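You operate a simulated robot arm through the tools that you are given. There is no shell and no other tool.

You run a simulated robot arm. Do the job below in one go: nothing can be reset, and whatever is moved stays where it is left.

JOB
Start the check belts at fast speed with the arch knob on mid.
Fine: main switch on and the check stop button pulled out before you start them.
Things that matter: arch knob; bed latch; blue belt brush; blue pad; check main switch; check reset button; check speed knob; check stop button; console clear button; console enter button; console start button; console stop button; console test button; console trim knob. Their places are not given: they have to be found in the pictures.

The check looks at the end state, three seconds after you hand in, the way a careful person would. Anything else that was tipped, shoved, dropped, spilled or broken makes it a failure.

ROBOT AND FRAMES
A 6-joint arm with a two-finger parallel gripper, fixed in place. Base frame: the origin is on the floor under the middle of its stand, x ahead of it, y to its left, z up. Readings come in cm, rad, newtons and seconds.
With the tool pointing down near the work surface it reaches from about 14 to 96 cm from the base axis. Its first joint turns from -2.897 to 2.897 rad. Payload 3.91 kg.
Tool frame: the origin (TCP) lies between the finger pads and is the grasp point; the fingertips stand 3 cm ahead of it; z points along the fingers, y is the line along which they close. Largest opening 11 cm; finger width 2, thickness 1; the body of the gripper, 4.8 by 11.2 cm, starts 5.5 cm behind the TCP.
Orientation is that of the tool frame in the base frame, as [roll, pitch, yaw] about the fixed x, y, z axes, in that order (R = Rz(yaw) Ry(pitch) Rx(roll)). With the fingers straight down and closing along the base's y, the tool's x points along the base's -x, its y along +y and its z along -z.

CONTROLS
- The arm moves only by the tool nudge_tool. Its argument "series" is a list that holds one entry, the list of rows, each a list of 7 numbers: the shift along the tool's x, y, z in cm, then the turn, a rotation vector about the tool's x, y, z in rad, then the finger opening in cm, from 0 to 11. In form: [[[tx, ty, tz, rx, ry, rz, gripper], ...]]. A call has 1 to 20 rows; each row shifts and turns the commanded pose from where the row before left it, along the tool's axes as they then stand. A row lasts 0.2 s, in which the tool goes at most 5 cm and 0.15 rad; a call with a longer step from one row to the next is refused whole, and so is a gripper value outside its range. A pose out of reach is approached as far as the arm can. The call stops where the force on the tool passes 40 N (or 10 N more than at its start, if that is more) or the arm is blocked; 0.2 s more then pass. The fingers move at their own pace (about 15.3 cm/s each) and stop on an object; they squeeze with about 45 N. The grip force told is the motor's: it shows also when the fingers shut on nothing. Time passes only in rows, and 0.2 s behind the last, so rows that do not move let the fingers close. The reply holds the time, the measured pose of the TCP, the force on the tool along the base axes, the opening and the grip force, in the units named above and with some noise, with the torque about the TCP (base axes, N m) and any sound that the robot's microphone picked up.
- Cameras (640 x 400 px; columns grow to the right, rows downward): "scene" is fixed at [4.93, -50.17, 131.96]; the picture's right is [0.34, -0.94, 0.00], its down [-0.65, -0.23, -0.72] and it looks along [0.68, 0.25, -0.69] (base axes); focal length 214 px, centre (320, 200). "wrist" rides on the gripper at [7.2, 1.7, -10.3] in the tool frame; the picture's right is [-0.23, 0.97, 0.00], its down [-0.76, -0.18, -0.62] and it looks along [-0.61, -0.14, 0.78] (tool axes); focal length 222 px, centre (320, 200).
- snapshot(camera): a new picture of that camera. No time passes.
- pixel_to_xyz(camera, pixels): for up to 12 pixels [column, row] of the newest picture of that camera ("zoom" is the newest enlarged one), the place [x, y, z] in the base frame of the surface seen there, good to about 0.2 cm. No time passes.
- inspect(camera, box): a new picture of the part [left, top, right, bottom] of that camera's present view, enlarged. No time passes.
- job_done(): hands the job in; it is judged then, once.

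Open the gripper and draw the arm clear of the work before you hand the job in, unless the task says otherwise.

The tools are called by a JSON object that holds its "fn" and its "kwargs". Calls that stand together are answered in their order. nudge_tool: Moves the arm, as the interface text tells. Its arguments: {"type":"object","properties":{"series":{"type":"array","items":{"type":"array","items":{"type":"array","items":{"type":"number"}}}}},"required":["series"]} The other tools are called the same way: snapshot (camera) takes a picture; pixel_to_xyz (camera, pixels) gives the place of the surface under pixels of a picture; inspect (camera, box) takes an enlarged picture of a part of a camera's view; job_done () hands the job in.

At the start:

```text
time: 0.0
tool_pos: [43.92, 25.21, 135.29]
tcp_rot: [3.14, -0.001, -3.141]
wrist_force: [-1.0, 0.6, -0.3]
wrist_torque: [0.01, 0.04, -0.03]
opening: 10.99
grip_force: 0.0
```

scene: 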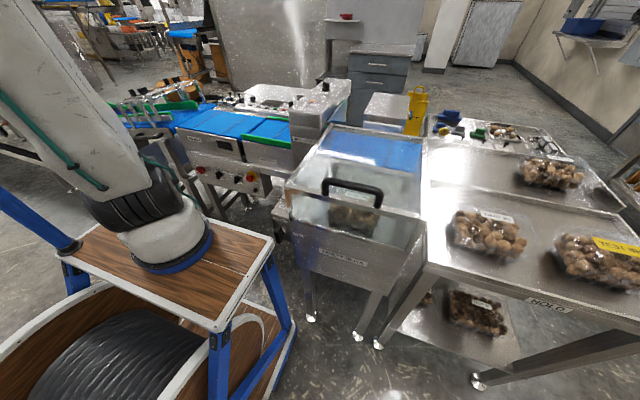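
wrist: 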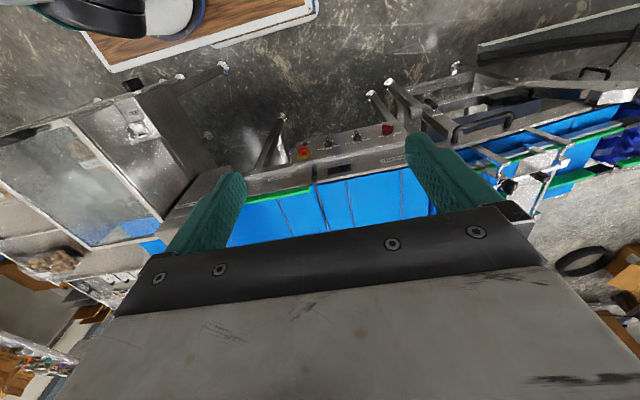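

The scene picture shows a belt machine near (225,140), with controls around (190-260,175). I will enlarge that part and the console area behind it.

{"fn": "inspect", "kwargs": {"camera": "scene", "box": [100, 60, 340, 210]}}

{"fn": "inspect", "kwargs": {"camera": "wrist", "box": [240, 90, 480, 240]}}

```text
2.67 times, centred on (220, 135) of scene
```

zoom: 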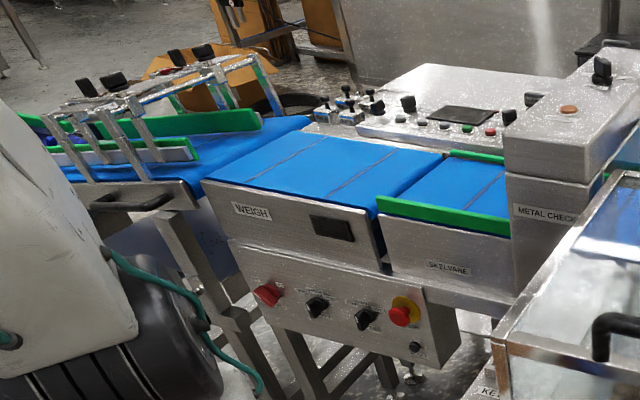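

```text
2.67 times, centred on (360, 165) of wrist
```

zoom: 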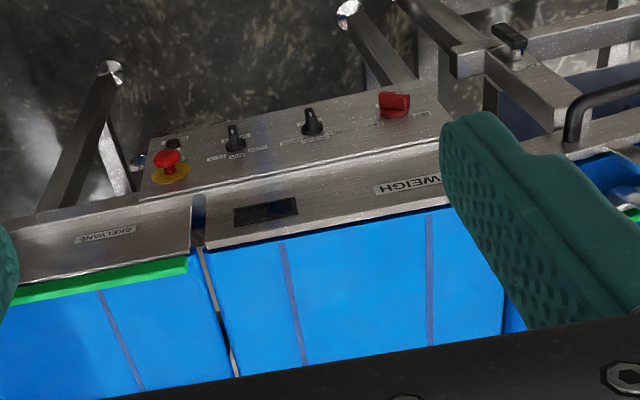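

The front panel carries a red rotary switch, two black knobs, a red mushroom on yellow and a small black button. I enlarge it and the arch / console area to read the labels.

{"fn": "inspect", "kwargs": {"camera": "scene", "box": [185, 155, 275, 212]}}

{"fn": "inspect", "kwargs": {"camera": "scene", "box": [285, 70, 350, 112]}}

{"fn": "inspect", "kwargs": {"camera": "scene", "box": [210, 80, 300, 137]}}

{"fn": "inspect", "kwargs": {"camera": "wrist", "box": [285, 115, 405, 175]}}

```text
7.02 times, centred on (230, 184) of scene
```

zoom: 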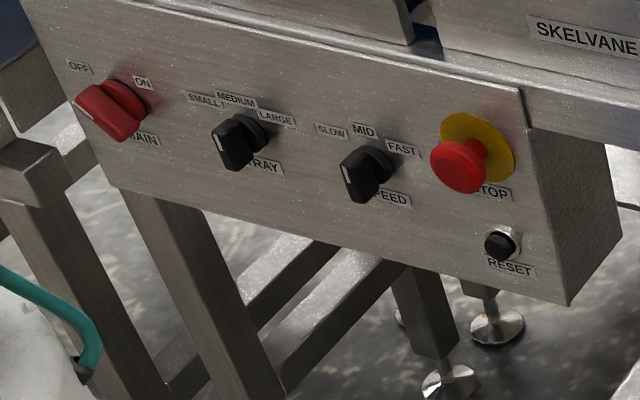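

```text
9.52 times, centred on (318, 91) of scene
```

zoom: 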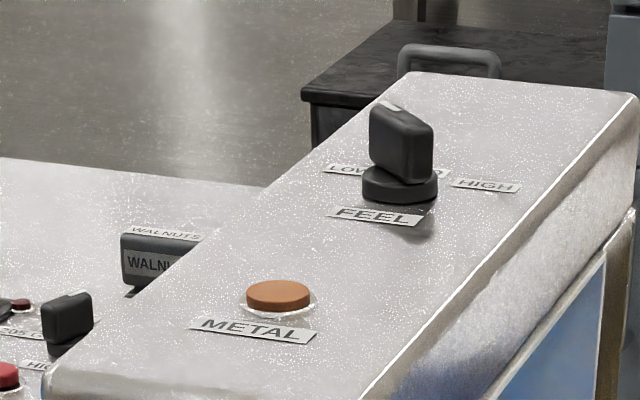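

```text
7.02 times, centred on (255, 108) of scene
```

zoom: 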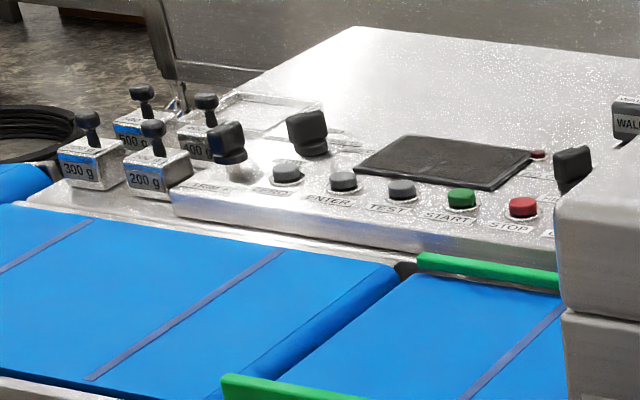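

```text
5.33 times, centred on (345, 145) of wrist
```

zoom: 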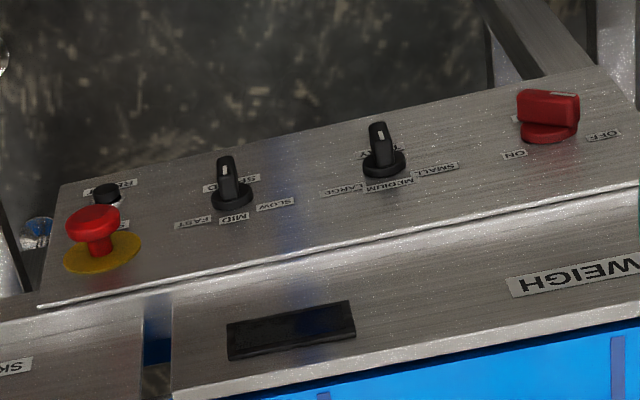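

Labels read: MAIN (OFF/ON), TRAY, SPEED (SLOW/MID/FAST), STOP, RESET on the front panel; FEEL (LOW/MID/HIGH) on the arch; START/STOP on the console. I take places for these controls.

{"fn": "snapshot", "kwargs": {"camera": "scene"}}

{"fn": "inspect", "kwargs": {"camera": "scene", "box": [185, 155, 275, 212]}}

{"fn": "pixel_to_xyz", "kwargs": {"camera": "zoom", "pixels": [[80, 100], [125, 135], [165, 190], [345, 185], [360, 155], [330, 240], [458, 165], [500, 130], [497, 247], [500, 210], [560, 290], [40, 25]]}}

```text
taken
```

scene: 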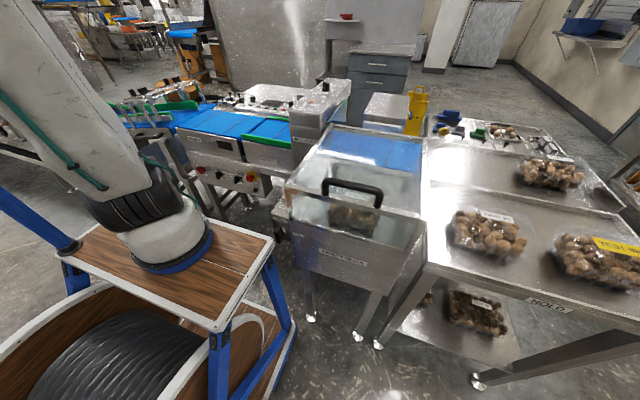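

```text
7.02 times, centred on (230, 184) of scene
```

zoom: 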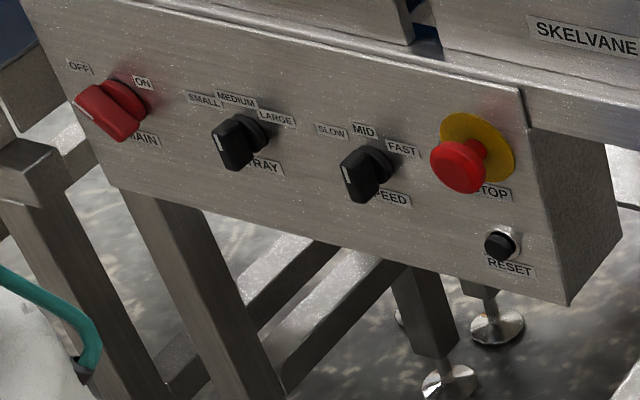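

```text
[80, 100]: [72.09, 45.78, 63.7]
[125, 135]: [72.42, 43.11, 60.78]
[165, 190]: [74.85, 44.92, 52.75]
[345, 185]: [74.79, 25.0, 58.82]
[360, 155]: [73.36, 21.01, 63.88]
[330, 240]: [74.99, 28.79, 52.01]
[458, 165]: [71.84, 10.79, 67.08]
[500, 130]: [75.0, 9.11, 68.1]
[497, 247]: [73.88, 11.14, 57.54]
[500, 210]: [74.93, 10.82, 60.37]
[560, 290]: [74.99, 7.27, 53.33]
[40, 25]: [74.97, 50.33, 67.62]
```

The front panel is a vertical plane at x≈75, facing the arm. Now I take places of the console and arch controls.

{"fn": "inspect", "kwargs": {"camera": "scene", "box": [210, 80, 300, 137]}}

{"fn": "pixel_to_xyz", "kwargs": {"camera": "zoom", "pixels": [[287, 170], [343, 180], [402, 188], [461, 195], [522, 205], [461, 213], [225, 135], [305, 120], [570, 160], [80, 120], [150, 130], [440, 160]]}}

{"fn": "inspect", "kwargs": {"camera": "scene", "box": [285, 70, 350, 112]}}

{"fn": "pixel_to_xyz", "kwargs": {"camera": "zoom", "pixels": [[390, 105], [425, 125], [400, 150], [400, 200], [280, 290], [345, 170], [485, 185], [375, 215], [250, 330], [150, 260], [65, 310], [520, 100]]}}

{"fn": "pixel_to_xyz", "kwargs": {"camera": "scene", "pixels": [[300, 190], [350, 185], [380, 190], [420, 175], [340, 225], [280, 220], [325, 130], [230, 120], [190, 105], [175, 140], [205, 215], [240, 170]]}}

```text
7.02 times, centred on (255, 108) of scene
```

zoom: 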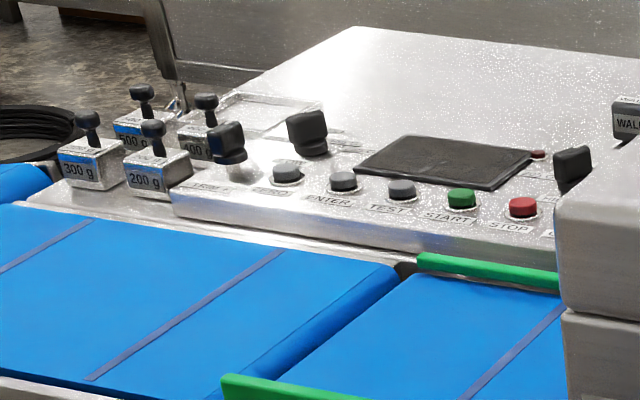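

```text
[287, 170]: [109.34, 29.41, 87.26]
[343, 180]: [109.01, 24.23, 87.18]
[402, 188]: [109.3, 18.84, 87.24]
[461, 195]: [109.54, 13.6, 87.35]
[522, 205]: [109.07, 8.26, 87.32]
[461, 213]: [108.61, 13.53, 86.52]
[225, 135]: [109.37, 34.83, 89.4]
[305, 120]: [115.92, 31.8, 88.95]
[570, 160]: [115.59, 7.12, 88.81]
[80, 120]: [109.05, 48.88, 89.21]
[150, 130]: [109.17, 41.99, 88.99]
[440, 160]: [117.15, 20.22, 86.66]
```

```text
9.52 times, centred on (318, 91) of scene
```

zoom: 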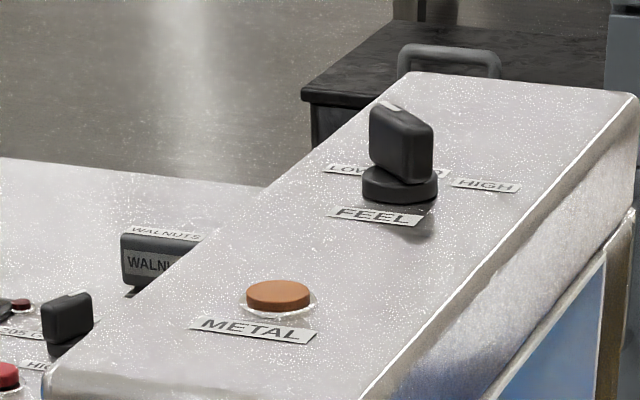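

```text
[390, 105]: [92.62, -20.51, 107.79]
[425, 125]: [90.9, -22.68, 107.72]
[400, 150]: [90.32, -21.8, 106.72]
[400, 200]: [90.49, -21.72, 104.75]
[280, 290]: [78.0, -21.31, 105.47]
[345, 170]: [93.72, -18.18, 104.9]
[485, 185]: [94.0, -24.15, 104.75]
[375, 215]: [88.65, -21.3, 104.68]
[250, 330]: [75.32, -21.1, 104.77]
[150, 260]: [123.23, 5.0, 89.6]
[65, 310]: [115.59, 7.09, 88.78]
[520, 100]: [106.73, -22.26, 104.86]
```

```text
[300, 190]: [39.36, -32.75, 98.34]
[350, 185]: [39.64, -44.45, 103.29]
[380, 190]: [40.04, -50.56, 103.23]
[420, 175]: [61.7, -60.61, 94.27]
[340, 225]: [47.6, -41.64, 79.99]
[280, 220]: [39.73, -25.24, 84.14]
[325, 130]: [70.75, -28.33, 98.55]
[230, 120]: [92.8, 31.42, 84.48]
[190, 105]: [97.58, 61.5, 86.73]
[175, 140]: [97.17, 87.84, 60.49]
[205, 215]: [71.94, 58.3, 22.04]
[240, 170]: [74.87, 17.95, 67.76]
```

The console START button (green) is at about (109.5, 13.6, 87.3), and the arch FEEL knob at about (91.5, -21.6), pointing at LOW. I turn the tool to point forward (+x) in place so the wrist camera can study the front panel.

{"fn": "nudge_tool", "kwargs": {"series": [[[0, 0, 0, 0, -0.1428, 0, 11], [0, 0, 0, 0, -0.1428, 0, 11], [0, 0, 0, 0, -0.1428, 0, 11], [0, 0, 0, 0, -0.1428, 0, 11], [0, 0, 0, 0, -0.1428, 0, 11], [0, 0, 0, 0, -0.1428, 0, 11], [0, 0, 0, 0, -0.1428, 0, 11], [0, 0, 0, 0, -0.1428, 0, 11], [0, 0, 0, 0, -0.1428, 0, 11], [0, 0, 0, 0, -0.1428, 0, 11], [0, 0, 0, 0, -0.1428, 0, 11]]]}}

```text
time: 2.6
tool_pos: [44.47, 24.63, 138.81]
tcp_rot: [1.593, 1.48, 1.574]
wrist_force: [0.0, -0.3, -1.3]
wrist_torque: [0.02, 0.0, -0.03]
opening: 11.01
grip_force: 0.0
stopped in row 11: the arm was blocked; the commanded pose is now the measured one
```

The arm got to a forward-pointing tool with slight roll, at a limit of its reach there. I move ahead and down to see whether the orientation is free lower down.

{"fn": "nudge_tool", "kwargs": {"series": [[[4, 0, 2, 0, 0, 0, 11], [4, 0, 2, 0, 0, 0, 11], [4, 0, 2, 0, 0, 0, 11], [4, 0, 2, 0, 0, 0, 11], [4, 0, 2, 0, 0, 0, 11], [4, 0, 0, 0, 0, 0, 11]]]}}

{"fn": "snapshot", "kwargs": {"camera": "scene"}}

{"fn": "snapshot", "kwargs": {"camera": "wrist"}}

```text
time: 4.0
tool_pos: [54.36, 26.56, 114.43]
tcp_rot: [1.595, 1.489, 1.582]
wrist_force: [-0.3, -0.6, -0.9]
wrist_torque: [-0.02, 0.03, 0.05]
opening: 10.98
grip_force: 0.0
```

```text
taken
```

scene: 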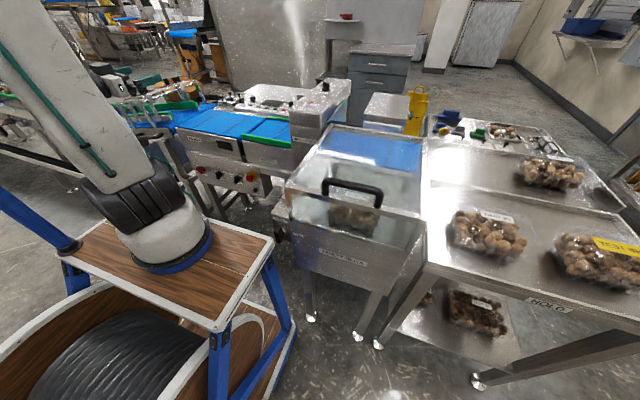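

```text
taken
```

wrist: 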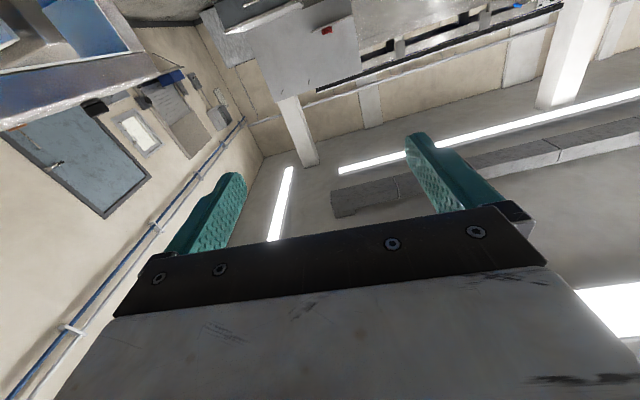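

The camera looks upward past the fingers; orientation is holding. I take out the roll of about 0.09 rad and go down toward the panel height at x≈54.

{"fn": "nudge_tool", "kwargs": {"series": [[[0, 0, 0, 0, 0, -0.085, 11], [4, 0, 0, 0, 0, 0, 11], [4, 0, 0, 0, 0, 0, 11], [4, 0, 0, 0, 0, 0, 11], [4, 0, 0, 0, 0, 0, 11], [4, 0, 0, 0, 0, 0, 11], [4, 0, 0, 0, 0, 0, 11], [4, 0, 0, 0, 0, 0, 11], [4, 0, 0, 0, 0, 0, 11], [4, 0, 0, 0, 0, 0, 11], [4, 0, 0, 0, 0, 0, 11], [4, 0, 0, 0, 0, 0, 11], [4, 0, 0, 0, 0, 0, 11]]]}}

{"fn": "snapshot", "kwargs": {"camera": "scene"}}

{"fn": "snapshot", "kwargs": {"camera": "wrist"}}

```text
time: 6.8
tool_pos: [58.52, 41.61, 80.52]
tcp_rot: [-1.855, 1.556, -1.872]
wrist_force: [0.2, -0.2, 0.5]
wrist_torque: [-0.01, 0.02, 0.01]
opening: 11.0
grip_force: 0.1
out of reach, approached as far as the arm can: row 3, 4, 6, 7, 8, 9, 10, 11, 12, 13
```

```text
taken
```

scene: 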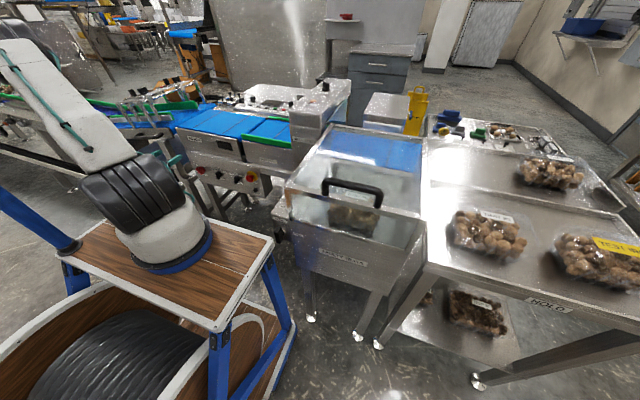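

```text
taken
```

wrist: 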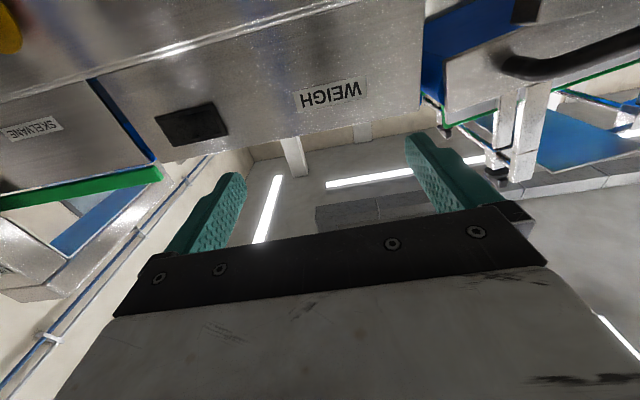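

The tool is level and pointing +x, but the arm could not fold that close to its base. I check how far the machine front stands out before I go closer to it.

{"fn": "pixel_to_xyz", "kwargs": {"camera": "wrist", "pixels": [[300, 60], [330, 95], [200, 110], [60, 130], [140, 180], [580, 60], [470, 90], [510, 140], [8, 25], [420, 140], [350, 20]]}}

{"fn": "pixel_to_xyz", "kwargs": {"camera": "scene", "pixels": [[165, 232], [210, 235], [140, 205], [110, 170], [60, 100], [240, 260], [150, 245]]}}

```text
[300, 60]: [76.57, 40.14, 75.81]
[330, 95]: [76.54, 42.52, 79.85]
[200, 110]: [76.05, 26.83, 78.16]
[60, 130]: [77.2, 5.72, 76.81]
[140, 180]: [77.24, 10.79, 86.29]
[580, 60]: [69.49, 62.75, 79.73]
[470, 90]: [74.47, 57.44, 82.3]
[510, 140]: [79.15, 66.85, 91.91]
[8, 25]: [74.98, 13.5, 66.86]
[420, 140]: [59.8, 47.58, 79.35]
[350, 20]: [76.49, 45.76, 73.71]
```

```text
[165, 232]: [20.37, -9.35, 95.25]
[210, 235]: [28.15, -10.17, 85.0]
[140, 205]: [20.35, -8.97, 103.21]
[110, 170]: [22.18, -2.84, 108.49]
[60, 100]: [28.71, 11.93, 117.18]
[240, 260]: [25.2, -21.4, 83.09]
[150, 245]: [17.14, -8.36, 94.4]
```

The front of the machine is at x≈75–77 with a latch handle at x≈69.5 near y=63. I check the stand's edges, since the wrist must pass below its top height.

{"fn": "pixel_to_xyz", "kwargs": {"camera": "scene", "pixels": [[272, 240], [262, 243], [215, 328], [235, 320], [60, 250], [75, 255], [285, 350], [200, 212], [185, 195]]}}

{"fn": "inspect", "kwargs": {"camera": "scene", "box": [60, 120, 300, 270]}}

```text
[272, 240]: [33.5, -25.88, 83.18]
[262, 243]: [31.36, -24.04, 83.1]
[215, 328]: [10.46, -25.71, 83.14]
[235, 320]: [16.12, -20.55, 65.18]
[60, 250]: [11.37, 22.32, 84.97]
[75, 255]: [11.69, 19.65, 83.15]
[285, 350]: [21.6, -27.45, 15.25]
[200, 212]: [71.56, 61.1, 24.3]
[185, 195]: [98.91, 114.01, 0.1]
```

```text
2.67 times, centred on (180, 195) of scene
```

zoom: 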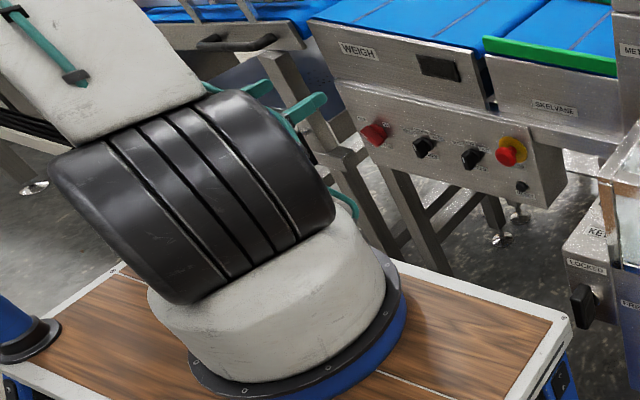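

The stand's top ends at x≈33.5, z 83, so the wrist has room only farther out. I move ahead to x≈64 so the commanded pose is reachable again.

{"fn": "nudge_tool", "kwargs": {"series": [[[0, 0, 2.4, 0, 0, 0, 11], [0, 0, 2.4, 0, 0, 0, 11], [0, 0, 2.4, 0, 0, 0, 11], [0, 0, 2.4, 0, 0, 0, 11], [0, 0, 0, 0, 0, 0, 11]]]}}

{"fn": "snapshot", "kwargs": {"camera": "wrist"}}

{"fn": "snapshot", "kwargs": {"camera": "scene"}}

```text
time: 8.0
tool_pos: [68.23, 41.64, 80.52]
tcp_rot: [-1.984, 1.567, -1.996]
wrist_force: [0.5, 0.3, -0.1]
wrist_torque: [0.02, -0.03, -0.01]
opening: 11.02
grip_force: 0.0
```

```text
taken
```

wrist: 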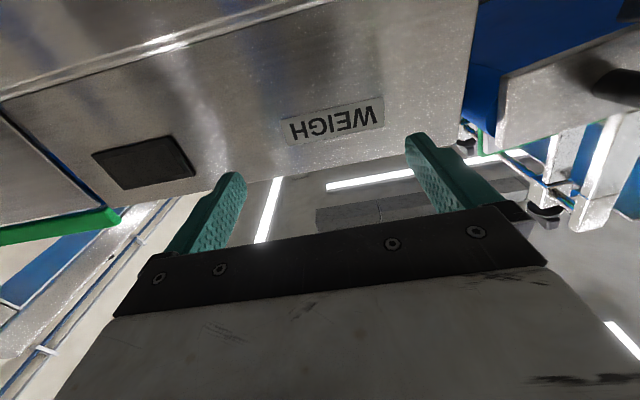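

```text
taken
```

scene: 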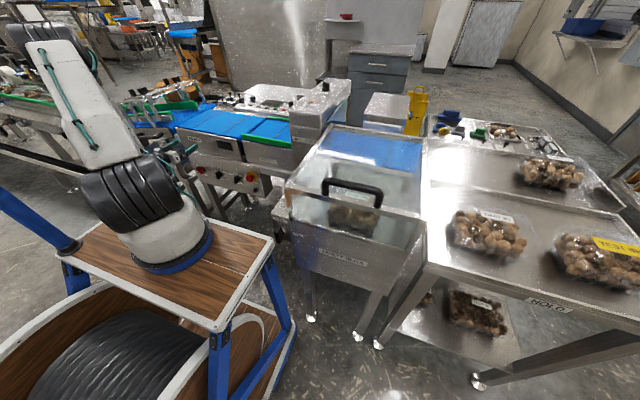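

Now the pose is reachable again at (68.2, 41.6, 80.5). I back off a little and go down toward panel height in small steps.

{"fn": "nudge_tool", "kwargs": {"series": [[[0, 0, -2, 0, 0, 0, 11], [0, 0, -2, 0, 0, 0, 11], [2, 0, 0, 0, 0, 0, 11], [2, 0, 0, 0, 0, 0, 11], [2, 0, 0, 0, 0, 0, 11], [2, 0, 0, 0, 0, 0, 11], [2, 0, 0, 0, 0, 0, 11], [2, 0, 0, 0, 0, 0, 11], [2, 0, 0, 0, 0, 0, 11], [2, 0, 0, 0, 0, 0, 11], [2, 0, 0, 0, 0, 0, 11]]]}}

{"fn": "snapshot", "kwargs": {"camera": "wrist"}}

{"fn": "snapshot", "kwargs": {"camera": "scene"}}

```text
time: 10.4
tool_pos: [65.48, 44.76, 63.31]
tcp_rot: [-1.771, 1.558, -1.786]
wrist_force: [0.6, -0.7, -0.5]
wrist_torque: [0.01, -0.01, 0.03]
opening: 11.01
grip_force: 0.1
out of reach, approached as far as the arm can: row 4, 5, 6, 7, 8, 9, 10
```

```text
taken
```

wrist: 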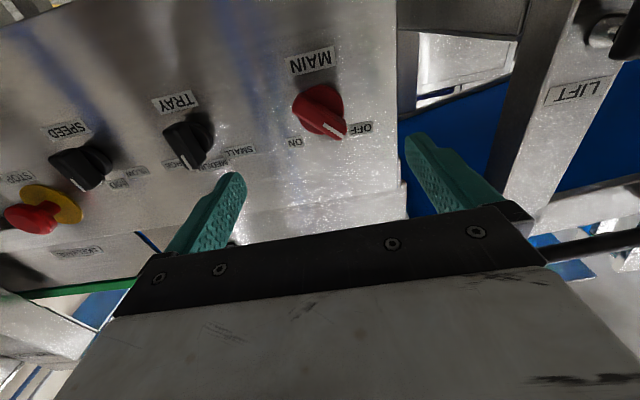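

```text
taken
```

scene: 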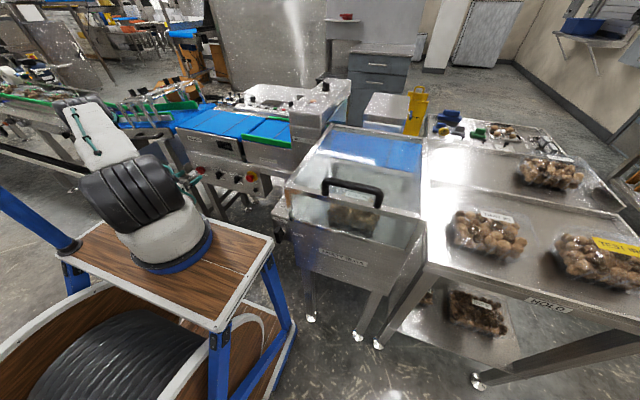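

The panel is now in view (upside-down): MAIN at (320,112) with its mark toward OFF. I enlarge it to read each knob's mark.

{"fn": "inspect", "kwargs": {"camera": "wrist", "box": [0, 60, 240, 210]}}

{"fn": "inspect", "kwargs": {"camera": "wrist", "box": [260, 30, 420, 160]}}

{"fn": "pixel_to_xyz", "kwargs": {"camera": "wrist", "pixels": [[338, 131], [308, 112], [325, 90], [78, 184], [70, 165], [95, 150], [195, 158], [182, 132], [28, 220], [55, 200], [400, 20], [360, 130]]}}

```text
2.67 times, centred on (120, 135) of wrist
```

zoom: 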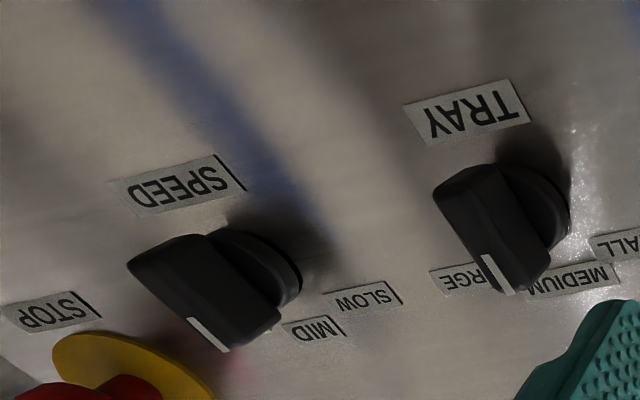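

```text
3.08 times, centred on (340, 95) of wrist
```

zoom: 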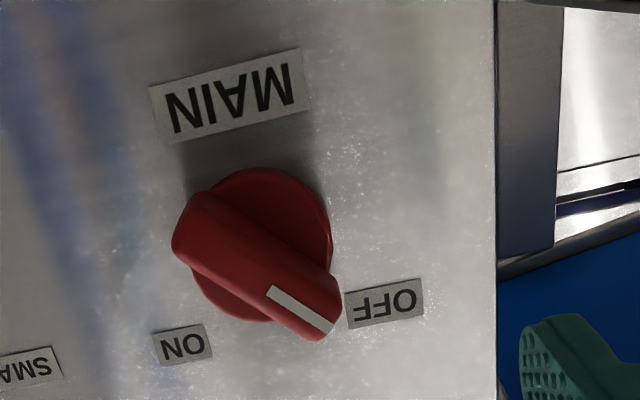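

```text
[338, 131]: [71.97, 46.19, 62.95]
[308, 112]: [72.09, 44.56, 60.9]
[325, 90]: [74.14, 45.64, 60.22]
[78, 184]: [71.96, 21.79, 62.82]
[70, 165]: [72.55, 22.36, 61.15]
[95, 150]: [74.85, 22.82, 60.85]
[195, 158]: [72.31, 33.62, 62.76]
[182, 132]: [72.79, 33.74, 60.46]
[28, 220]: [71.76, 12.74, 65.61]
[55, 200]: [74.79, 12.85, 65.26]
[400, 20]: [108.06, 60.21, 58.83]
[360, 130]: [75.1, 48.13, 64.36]
```

MAIN's mark points at OFF; TRAY looks at MEDIUM and SPEED near MID. I sample points on the knob faces for their centres.

{"fn": "inspect", "kwargs": {"camera": "wrist", "box": [260, 30, 420, 160]}}

{"fn": "pixel_to_xyz", "kwargs": {"camera": "zoom", "pixels": [[335, 330], [270, 290], [185, 225], [195, 203], [330, 280], [310, 335], [180, 255], [260, 255], [183, 345], [385, 303], [265, 175], [320, 230]]}}

{"fn": "inspect", "kwargs": {"camera": "wrist", "box": [30, 110, 130, 210]}}

{"fn": "pixel_to_xyz", "kwargs": {"camera": "zoom", "pixels": [[320, 200], [300, 300], [250, 200], [360, 300], [420, 200]]}}

```text
3.08 times, centred on (340, 95) of wrist
```

zoom: 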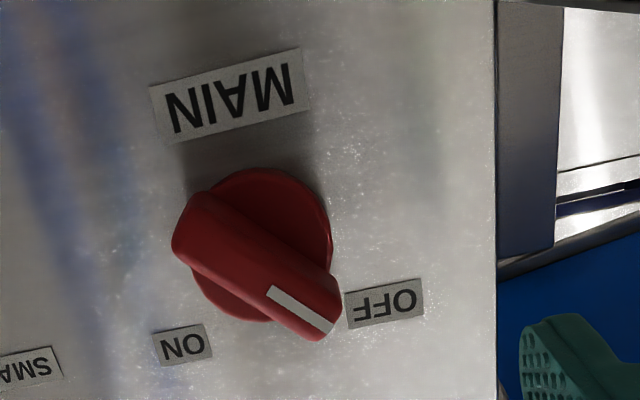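

```text
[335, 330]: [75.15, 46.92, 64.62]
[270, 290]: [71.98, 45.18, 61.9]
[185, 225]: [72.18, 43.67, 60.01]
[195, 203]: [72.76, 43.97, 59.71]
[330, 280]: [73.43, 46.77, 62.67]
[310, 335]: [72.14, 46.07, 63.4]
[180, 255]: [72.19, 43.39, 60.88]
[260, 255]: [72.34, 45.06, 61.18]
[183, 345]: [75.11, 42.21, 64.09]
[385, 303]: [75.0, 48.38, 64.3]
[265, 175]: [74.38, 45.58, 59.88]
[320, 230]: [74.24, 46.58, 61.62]
```

```text
4.00 times, centred on (80, 160) of wrist
```

zoom: 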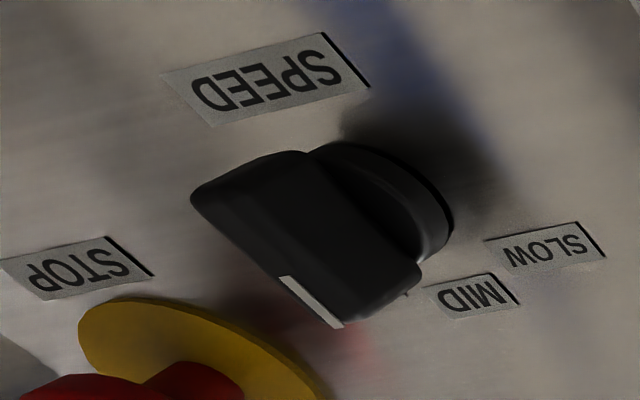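

```text
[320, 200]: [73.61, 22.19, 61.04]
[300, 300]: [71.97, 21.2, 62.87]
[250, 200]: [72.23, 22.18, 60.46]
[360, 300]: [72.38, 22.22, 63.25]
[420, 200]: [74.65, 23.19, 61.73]
```

MAIN's bar is centred near (y 45.1, z 61.7), tilted 45° toward OFF, its face at x≈72. I centre on it, turn the tool −45° so the fingers straddle the bar, and narrow the opening to 6.

{"fn": "nudge_tool", "kwargs": {"series": [[[0.8, 0.2, 0, 0, 0, 0, 6], [0.8, 0.15, 0, 0, 0, 0, 6], [0, 0, 0, 0, 0, -0.131, 6], [0, 0, 0, 0, 0, -0.131, 6], [0, 0, 0, 0, 0, -0.131, 6], [0, 0, 0, 0, 0, -0.131, 6], [0, 0, 0, 0, 0, -0.131, 6], [0, 0, 0, 0, 0, -0.131, 6], [0, 0, 0, 0, 0, 0, 6]]]}}

{"fn": "snapshot", "kwargs": {"camera": "wrist"}}

```text
time: 12.4
tool_pos: [65.41, 44.9, 61.83]
tcp_rot: [-1.574, 0.777, -1.586]
wrist_force: [1.1, 0.1, 0.2]
wrist_torque: [-0.01, -0.02, 0.0]
opening: 6.01
grip_force: 0.1
```

```text
taken
```

wrist: 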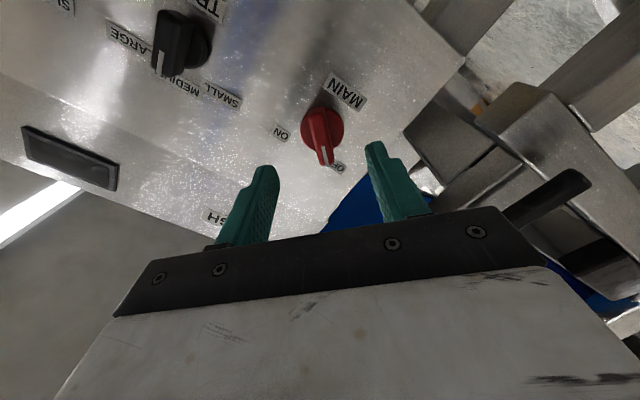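

The bar now stands upright between the fingers in the picture, at (320,138). I re-measure it from here.

{"fn": "inspect", "kwargs": {"camera": "wrist", "box": [260, 70, 400, 190]}}

{"fn": "pixel_to_xyz", "kwargs": {"camera": "wrist", "pixels": [[318, 113], [324, 162], [309, 118], [317, 158], [327, 120], [331, 160], [320, 140], [320, 147], [340, 130]]}}

```text
3.33 times, centred on (330, 130) of wrist
```

zoom: 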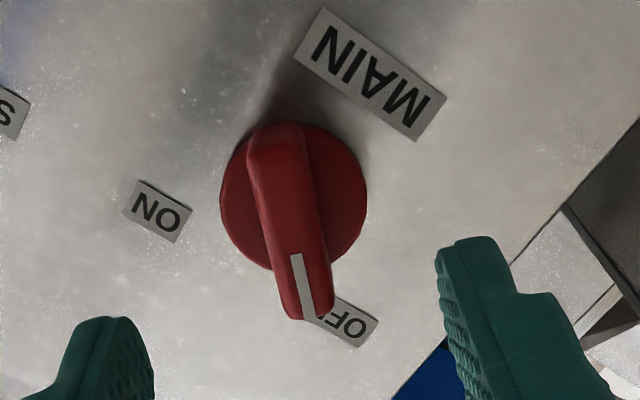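

```text
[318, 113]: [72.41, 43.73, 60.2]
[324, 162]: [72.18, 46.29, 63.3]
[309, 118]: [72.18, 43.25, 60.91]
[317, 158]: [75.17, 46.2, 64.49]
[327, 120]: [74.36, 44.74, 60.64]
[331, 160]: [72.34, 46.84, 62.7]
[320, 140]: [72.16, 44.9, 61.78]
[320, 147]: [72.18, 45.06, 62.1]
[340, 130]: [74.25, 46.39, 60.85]
```

The bar's centre is at (45.0, 61.8), in line with the tool. I advance 5.3 cm so the fingertips flank the bar, and stop before closing.

{"fn": "nudge_tool", "kwargs": {"series": [[[-0.1, 0.1, 1.5, 0, 0, 0, 6], [0, 0, 1.5, 0, 0, 0, 6], [0, 0, 1.3, 0, 0, 0, 6], [0, 0, 1.0, 0, 0, 0, 6], [0, 0, 0, 0, 0, 0, 6]]]}}

{"fn": "snapshot", "kwargs": {"camera": "wrist"}}

```text
time: 13.6
tool_pos: [70.71, 45.07, 61.9]
tcp_rot: [-1.574, 0.778, -1.588]
wrist_force: [-0.3, -0.3, 0.2]
wrist_torque: [-0.02, 0.03, 0.01]
opening: 5.98
grip_force: 0.1
```

```text
taken
```

wrist: 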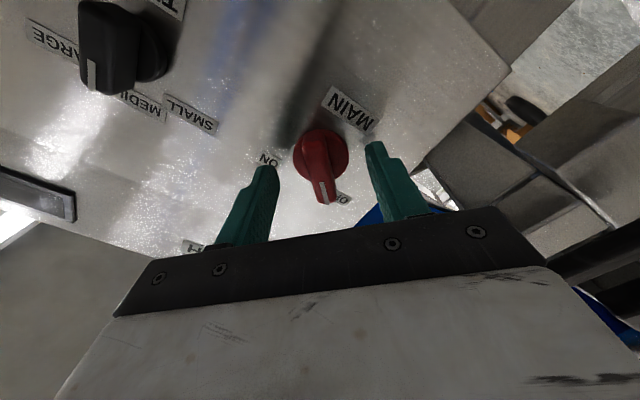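

The red bar at (320,170) lies between both fingertips. I close on it, letting the fingers settle.

{"fn": "nudge_tool", "kwargs": {"series": [[[0, 0, 0, 0, 0, 0, 3], [0, 0, 0, 0, 0, 0, 1.5], [0, 0, 0, 0, 0, 0, 0.5], [0, 0, 0, 0, 0, 0, 0.5]]]}}

{"fn": "snapshot", "kwargs": {"camera": "wrist"}}

```text
time: 14.6
tool_pos: [70.79, 45.1, 61.85]
tcp_rot: [-1.575, 0.778, -1.587]
wrist_force: [2.9, 2.6, -2.0]
wrist_torque: [0.38, 0.71, 0.44]
opening: 1.34
grip_force: 44.9
```

```text
taken
```

wrist: 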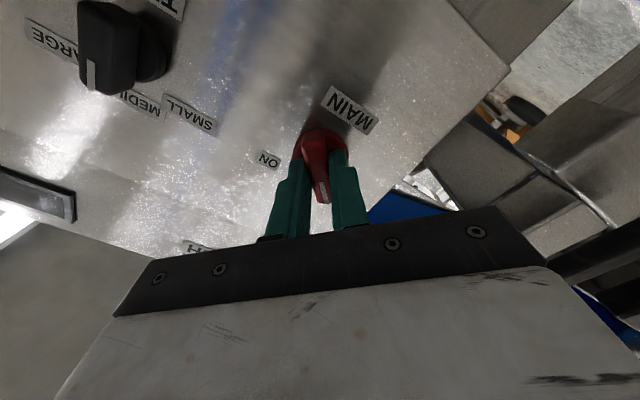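

The bar is held at 1.34 cm. I turn it clockwise (positive about the tool's z) toward ON, first about 45°, watching torque and sound.

{"fn": "nudge_tool", "kwargs": {"series": [[[0, 0, 0, 0, 0, 0.1, 0.5], [0, 0, 0, 0, 0, 0.1, 0.5], [0, 0, 0, 0, 0, 0.1, 0.5], [0, 0, 0, 0, 0, 0.1, 0.5], [0, 0, 0, 0, 0, 0.1, 0.5], [0, 0, 0, 0, 0, 0.1, 0.5], [0, 0, 0, 0, 0, 0.1, 0.5], [0, 0, 0, 0, 0, 0.1, 0.5]]]}}

{"fn": "snapshot", "kwargs": {"camera": "wrist"}}

```text
time: 16.4
tool_pos: [70.67, 45.0, 61.85]
tcp_rot: [1.762, 1.561, 1.748]
wrist_force: [19.2, 13.6, -2.6]
wrist_torque: [-0.02, 0.99, 1.09]
opening: 1.39
grip_force: 45.1
```

```text
taken
```

wrist: 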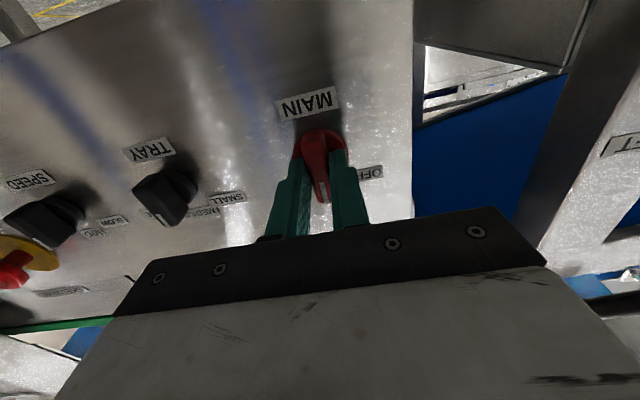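

The bar turns with the fingers, now halfway; forces are moderate. I go on toward ON.

{"fn": "nudge_tool", "kwargs": {"series": [[[0, 0, 0, 0, 0, 0.1, 0.5], [0, 0, 0, 0, 0, 0.1, 0.5], [0, 0, 0, 0, 0, 0.1, 0.5], [0, 0, 0, 0, 0, 0.1, 0.5], [0, 0, 0, 0, 0, 0.1, 0.5], [0, 0, 0, 0, 0, 0.1, 0.5]]]}}

{"fn": "snapshot", "kwargs": {"camera": "wrist"}}

```text
time: 16.8
tool_pos: [70.83, 45.23, 61.66]
tcp_rot: [1.57, 1.529, 1.54]
wrist_force: [-10.9, -14.0, 13.7]
wrist_torque: [0.01, -1.52, 0.47]
opening: 1.44
grip_force: 45.0
out of reach, approached as far as the arm can: row 1
stopped in row 1: the force on the tool passed its limit at 67 N (the readings are from after the stop); the commanded pose is now the measured one
```

```text
taken
```

wrist: 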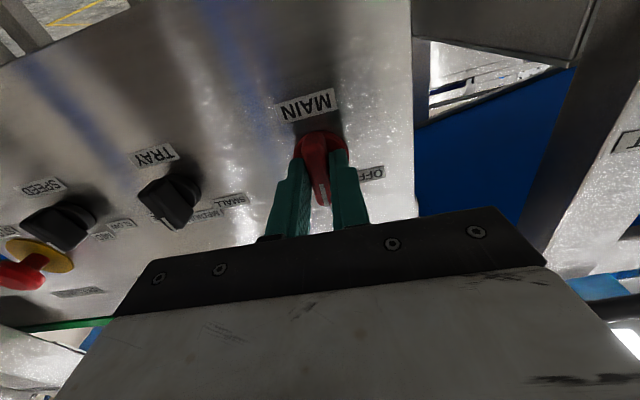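

The arm's own reach stopped the turn, with the bar about vertical. I release, back straight off, and will use another wrist angle or a side push for the rest.

{"fn": "nudge_tool", "kwargs": {"series": [[[0, 0, 0, 0, 0, 0, 4], [0, 0, 0, 0, 0, 0, 6], [0, 0, -1, 0, 0, 0, 6], [0, 0, -2, 0, 0, 0, 6], [0, 0, -2, 0, 0, 0, 6]]]}}

{"fn": "snapshot", "kwargs": {"camera": "wrist"}}

{"fn": "snapshot", "kwargs": {"camera": "scene"}}

```text
time: 17.9
tool_pos: [66.44, 46.65, 61.66]
tcp_rot: [1.664, 1.531, 1.633]
wrist_force: [0.1, 0.2, 0.7]
wrist_torque: [0.01, 0.01, -0.01]
opening: 5.99
grip_force: 0.0
out of reach, approached as far as the arm can: row 4, 5
```

```text
taken
```

wrist: 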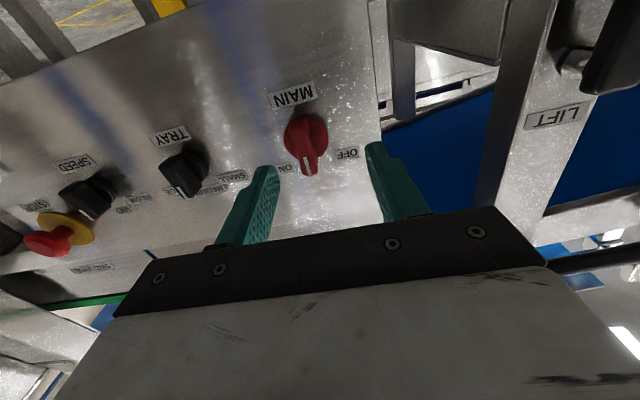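

```text
taken
```

scene: 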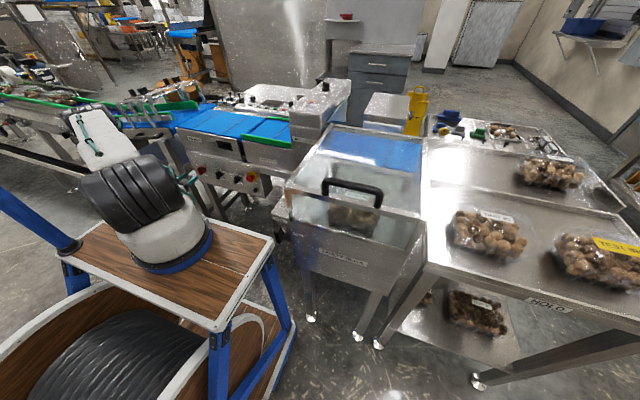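

MAIN stays put with its mark straight up, between OFF and ON. I sample the arm itself to understand which way it folds.

{"fn": "pixel_to_xyz", "kwargs": {"camera": "scene", "pixels": [[85, 120], [100, 160], [75, 112], [130, 150], [120, 200], [160, 230], [185, 180], [170, 165], [205, 240], [175, 265], [195, 185]]}}

{"fn": "inspect", "kwargs": {"camera": "scene", "box": [40, 80, 240, 280]}}

```text
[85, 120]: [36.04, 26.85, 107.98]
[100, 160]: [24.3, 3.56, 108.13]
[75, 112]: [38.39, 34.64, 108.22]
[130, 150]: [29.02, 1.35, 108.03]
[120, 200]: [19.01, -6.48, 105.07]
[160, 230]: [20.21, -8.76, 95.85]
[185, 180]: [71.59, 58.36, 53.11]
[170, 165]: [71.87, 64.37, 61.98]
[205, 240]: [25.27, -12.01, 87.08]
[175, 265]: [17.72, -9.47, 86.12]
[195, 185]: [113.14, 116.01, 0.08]
```

```text
2.00 times, centred on (140, 180) of scene
```

zoom: 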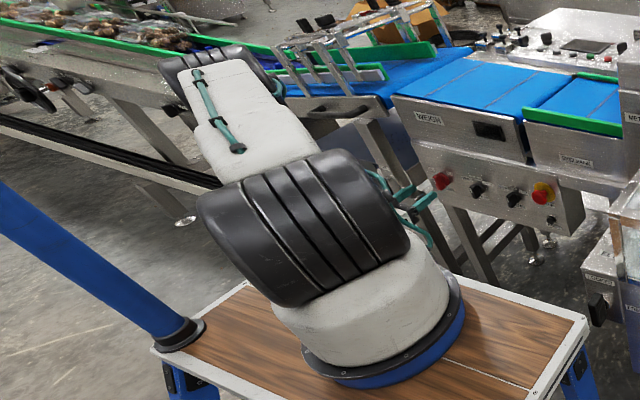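

The arm's upper link lies level and the wrist is at a limit for further clockwise roll. I will push the bar's upper end toward ON instead: close the fingers, roll back by −0.34 rad, and shift to the left of the bar.

{"fn": "nudge_tool", "kwargs": {"series": [[[0, 0, 0, 0, 0, -0.12, 3], [0, 0, 0, 0, 0, -0.12, 1], [0, 0, 0, 0, 0, -0.1, 0], [-1.0, 0.8, 0, 0, 0, 0, 0], [-1.1, 0, 0, 0, 0, 0, 0], [0, 0, 0, 0, 0, 0, 0]]]}}

{"fn": "snapshot", "kwargs": {"camera": "wrist"}}

```text
time: 19.4
tool_pos: [66.5, 48.09, 63.53]
tcp_rot: [-1.581, 1.273, -1.607]
wrist_force: [-0.4, -0.2, 0.5]
wrist_torque: [-0.02, 0.01, 0.02]
opening: 0.0
grip_force: 37.4
```

```text
taken
```

wrist: 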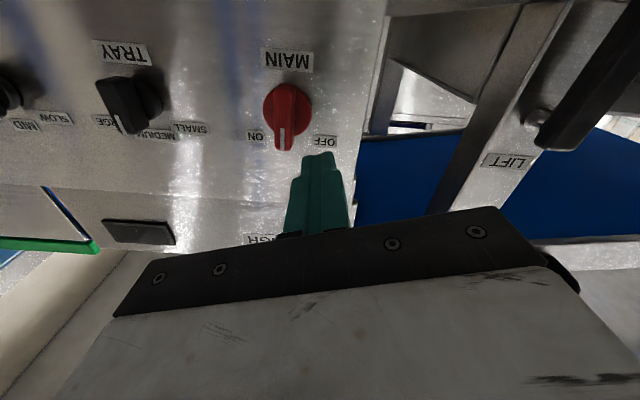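

The closed fingers are left of the bar (mark at (282,138), pointing up to between OFF and ON). I re-measure the bar before going in.

{"fn": "inspect", "kwargs": {"camera": "wrist", "box": [230, 60, 350, 180]}}

{"fn": "pixel_to_xyz", "kwargs": {"camera": "wrist", "pixels": [[283, 147], [283, 125], [284, 100], [276, 145], [291, 145], [277, 120], [310, 110], [264, 110], [255, 136], [325, 141]]}}

```text
3.33 times, centred on (290, 120) of wrist
```

zoom: 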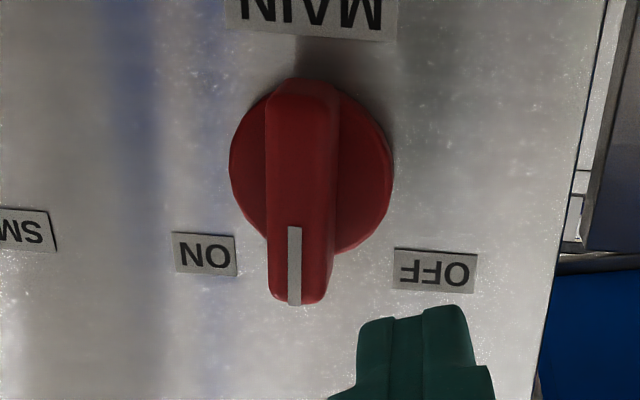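

```text
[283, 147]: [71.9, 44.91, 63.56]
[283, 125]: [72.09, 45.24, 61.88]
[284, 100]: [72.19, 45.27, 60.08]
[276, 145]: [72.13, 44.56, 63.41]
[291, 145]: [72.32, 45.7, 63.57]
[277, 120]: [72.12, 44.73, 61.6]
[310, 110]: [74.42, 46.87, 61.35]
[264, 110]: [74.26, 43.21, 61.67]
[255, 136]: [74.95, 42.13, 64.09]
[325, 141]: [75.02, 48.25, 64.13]
```

The bar's top end is at (45.1, 63.8). I go in 4.1 cm beside it (tips to x≈73.6), clear of it by about 1 cm.

{"fn": "nudge_tool", "kwargs": {"series": [[[0, 0, 1.5, 0, 0, 0, 0], [0, 0, 1.5, 0, 0, 0, 0], [0, 0, 1.1, 0, 0, 0, 0], [0, 0, 0, 0, 0, 0, 0]]]}}

{"fn": "snapshot", "kwargs": {"camera": "wrist"}}

```text
time: 20.4
tool_pos: [70.53, 47.93, 63.45]
tcp_rot: [-1.581, 1.273, -1.607]
wrist_force: [-0.9, -0.1, -0.4]
wrist_torque: [0.01, 0.0, -0.01]
opening: 0.0
grip_force: 37.5
```

```text
taken
```

wrist: 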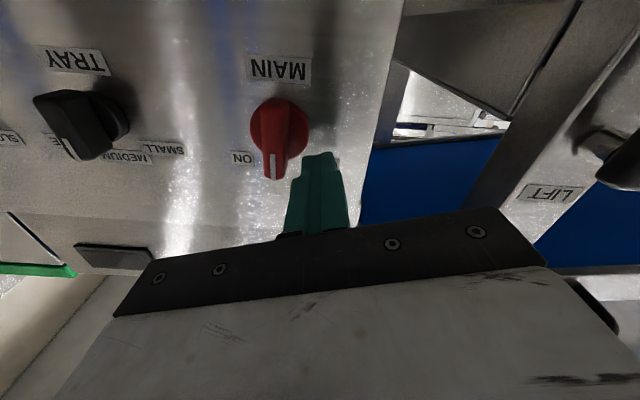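

The fingertip is beside the bar's upper end. I push toward −y in small steps (about 3 cm), rising slightly to follow the bar's arc toward ON.

{"fn": "nudge_tool", "kwargs": {"series": [[[0.015, -0.39, 0, 0, 0, 0, 0], [0.015, -0.39, 0, 0, 0, 0, 0], [0.015, -0.39, 0, 0, 0, 0, 0], [0.015, -0.39, 0, 0, 0, 0, 0], [0.015, -0.39, 0, 0, 0, 0, 0], [0.015, -0.39, 0, 0, 0, 0, 0], [0.015, -0.39, 0, 0, 0, 0, 0], [0.015, -0.37, 0, 0, 0, 0, 0]]]}}

{"fn": "snapshot", "kwargs": {"camera": "wrist"}}

```text
time: 22.1
tool_pos: [70.36, 45.36, 64.38]
tcp_rot: [-1.578, 1.277, -1.597]
wrist_force: [1.0, 29.5, 1.4]
wrist_torque: [0.21, -0.01, 0.79]
opening: 0.0
grip_force: 37.4
```

```text
taken
```

wrist: 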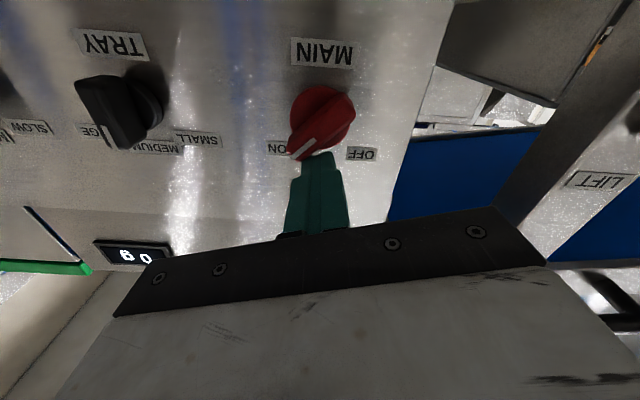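

The bar now points at ON and the small display at (132,254) has lit up. I enlarge to confirm.

{"fn": "inspect", "kwargs": {"camera": "wrist", "box": [60, 60, 400, 270]}}

{"fn": "snapshot", "kwargs": {"camera": "scene"}}

{"fn": "inspect", "kwargs": {"camera": "scene", "box": [185, 115, 275, 212]}}

```text
1.88 times, centred on (230, 165) of wrist
```

zoom: 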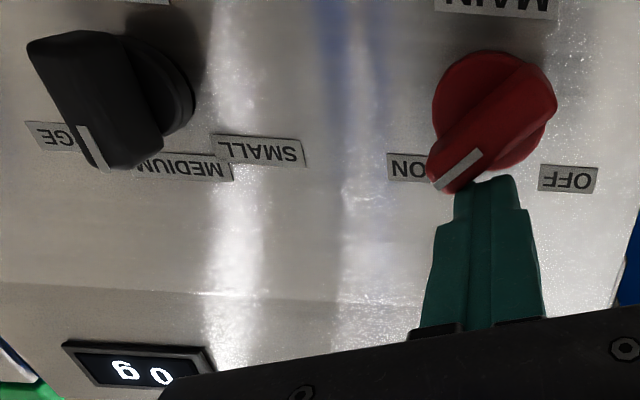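

```text
taken
```

scene: 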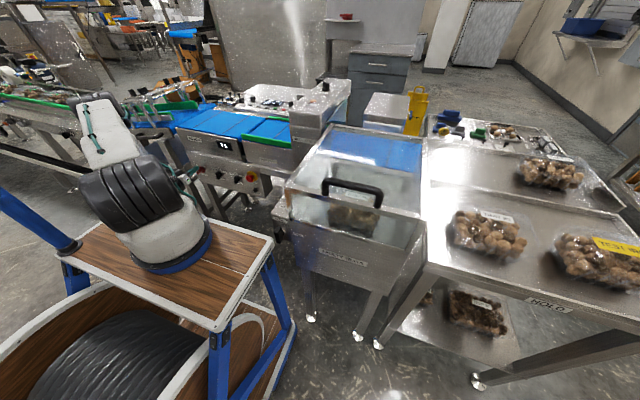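

```text
4.12 times, centred on (230, 164) of scene
```

zoom: 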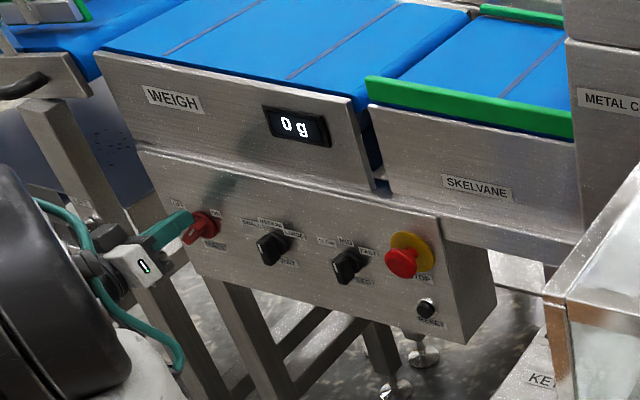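

MAIN is ON and the display reads "0 g". I ease off the bar and back away, then slide along to the SPEED knob at y≈22.

{"fn": "nudge_tool", "kwargs": {"series": [[[0, 0.6, 0, 0, 0, 0, 0], [0, 0.4, 0, 0, 0, 0, 0], [0, 0, -1.5, 0, 0, 0, 0], [0, 0, -1.8, 0, 0, 0, 0], [0, 0, -1.0, 0, 0, 0, 0], [0.5, -2, 0, 0, 0, 0, 0], [0.7, -2.5, 0, 0, 0, 0, 0], [0.8, -2.5, 0, 0, 0, 0, 0], [0.8, -2.5, 0, 0, 0, 0, 3], [0.8, -2.5, 0, 0, 0, 0, 6]]]}}

{"fn": "snapshot", "kwargs": {"camera": "wrist"}}

```text
time: 24.4
tool_pos: [65.8, 33.56, 63.97]
tcp_rot: [-1.58, 1.274, -1.609]
wrist_force: [-0.2, 0.2, -0.4]
wrist_torque: [0.01, 0.01, 0.0]
opening: 6.0
grip_force: 0.0
```

```text
taken
```

wrist: 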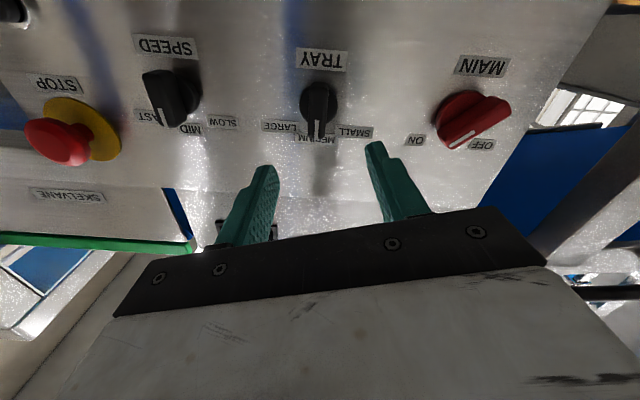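

MAIN's mark is at ON; TRAY untouched at MEDIUM. I go on to y≈22 and level the roll so the fingers straddle the vertical SPEED bar.

{"fn": "nudge_tool", "kwargs": {"series": [[[1.0, -2.2, 0, 0, 0, 0, 6], [1.0, -2.2, 0, 0, 0, 0, 6], [1.0, -2.2, 0, 0, 0, 0, 6], [1.0, -2.2, 0, 0, 0, 0, 6], [1.0, -2.2, 0, 0, 0, 0, 6], [0, 0, 0, 0, 0, 0.1, 6], [0, 0, 0, 0, 0, 0.1, 6], [0, 0, 0, 0, 0, 0.1, 6], [0, 0, 0, 0, 0, 0, 6]]]}}

{"fn": "snapshot", "kwargs": {"camera": "wrist"}}

```text
time: 26.4
tool_pos: [68.92, 24.45, 62.84]
tcp_rot: [-1.583, 1.265, -1.611]
wrist_force: [0.2, 0.6, 0.0]
wrist_torque: [0.01, 0.03, 0.02]
opening: 6.02
grip_force: 0.0
out of reach, approached as far as the arm can: row 3, 4, 5, 6, 7, 8
```

```text
taken
```

wrist: 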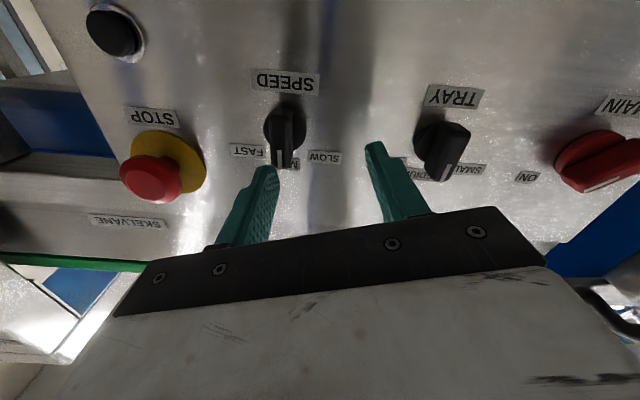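

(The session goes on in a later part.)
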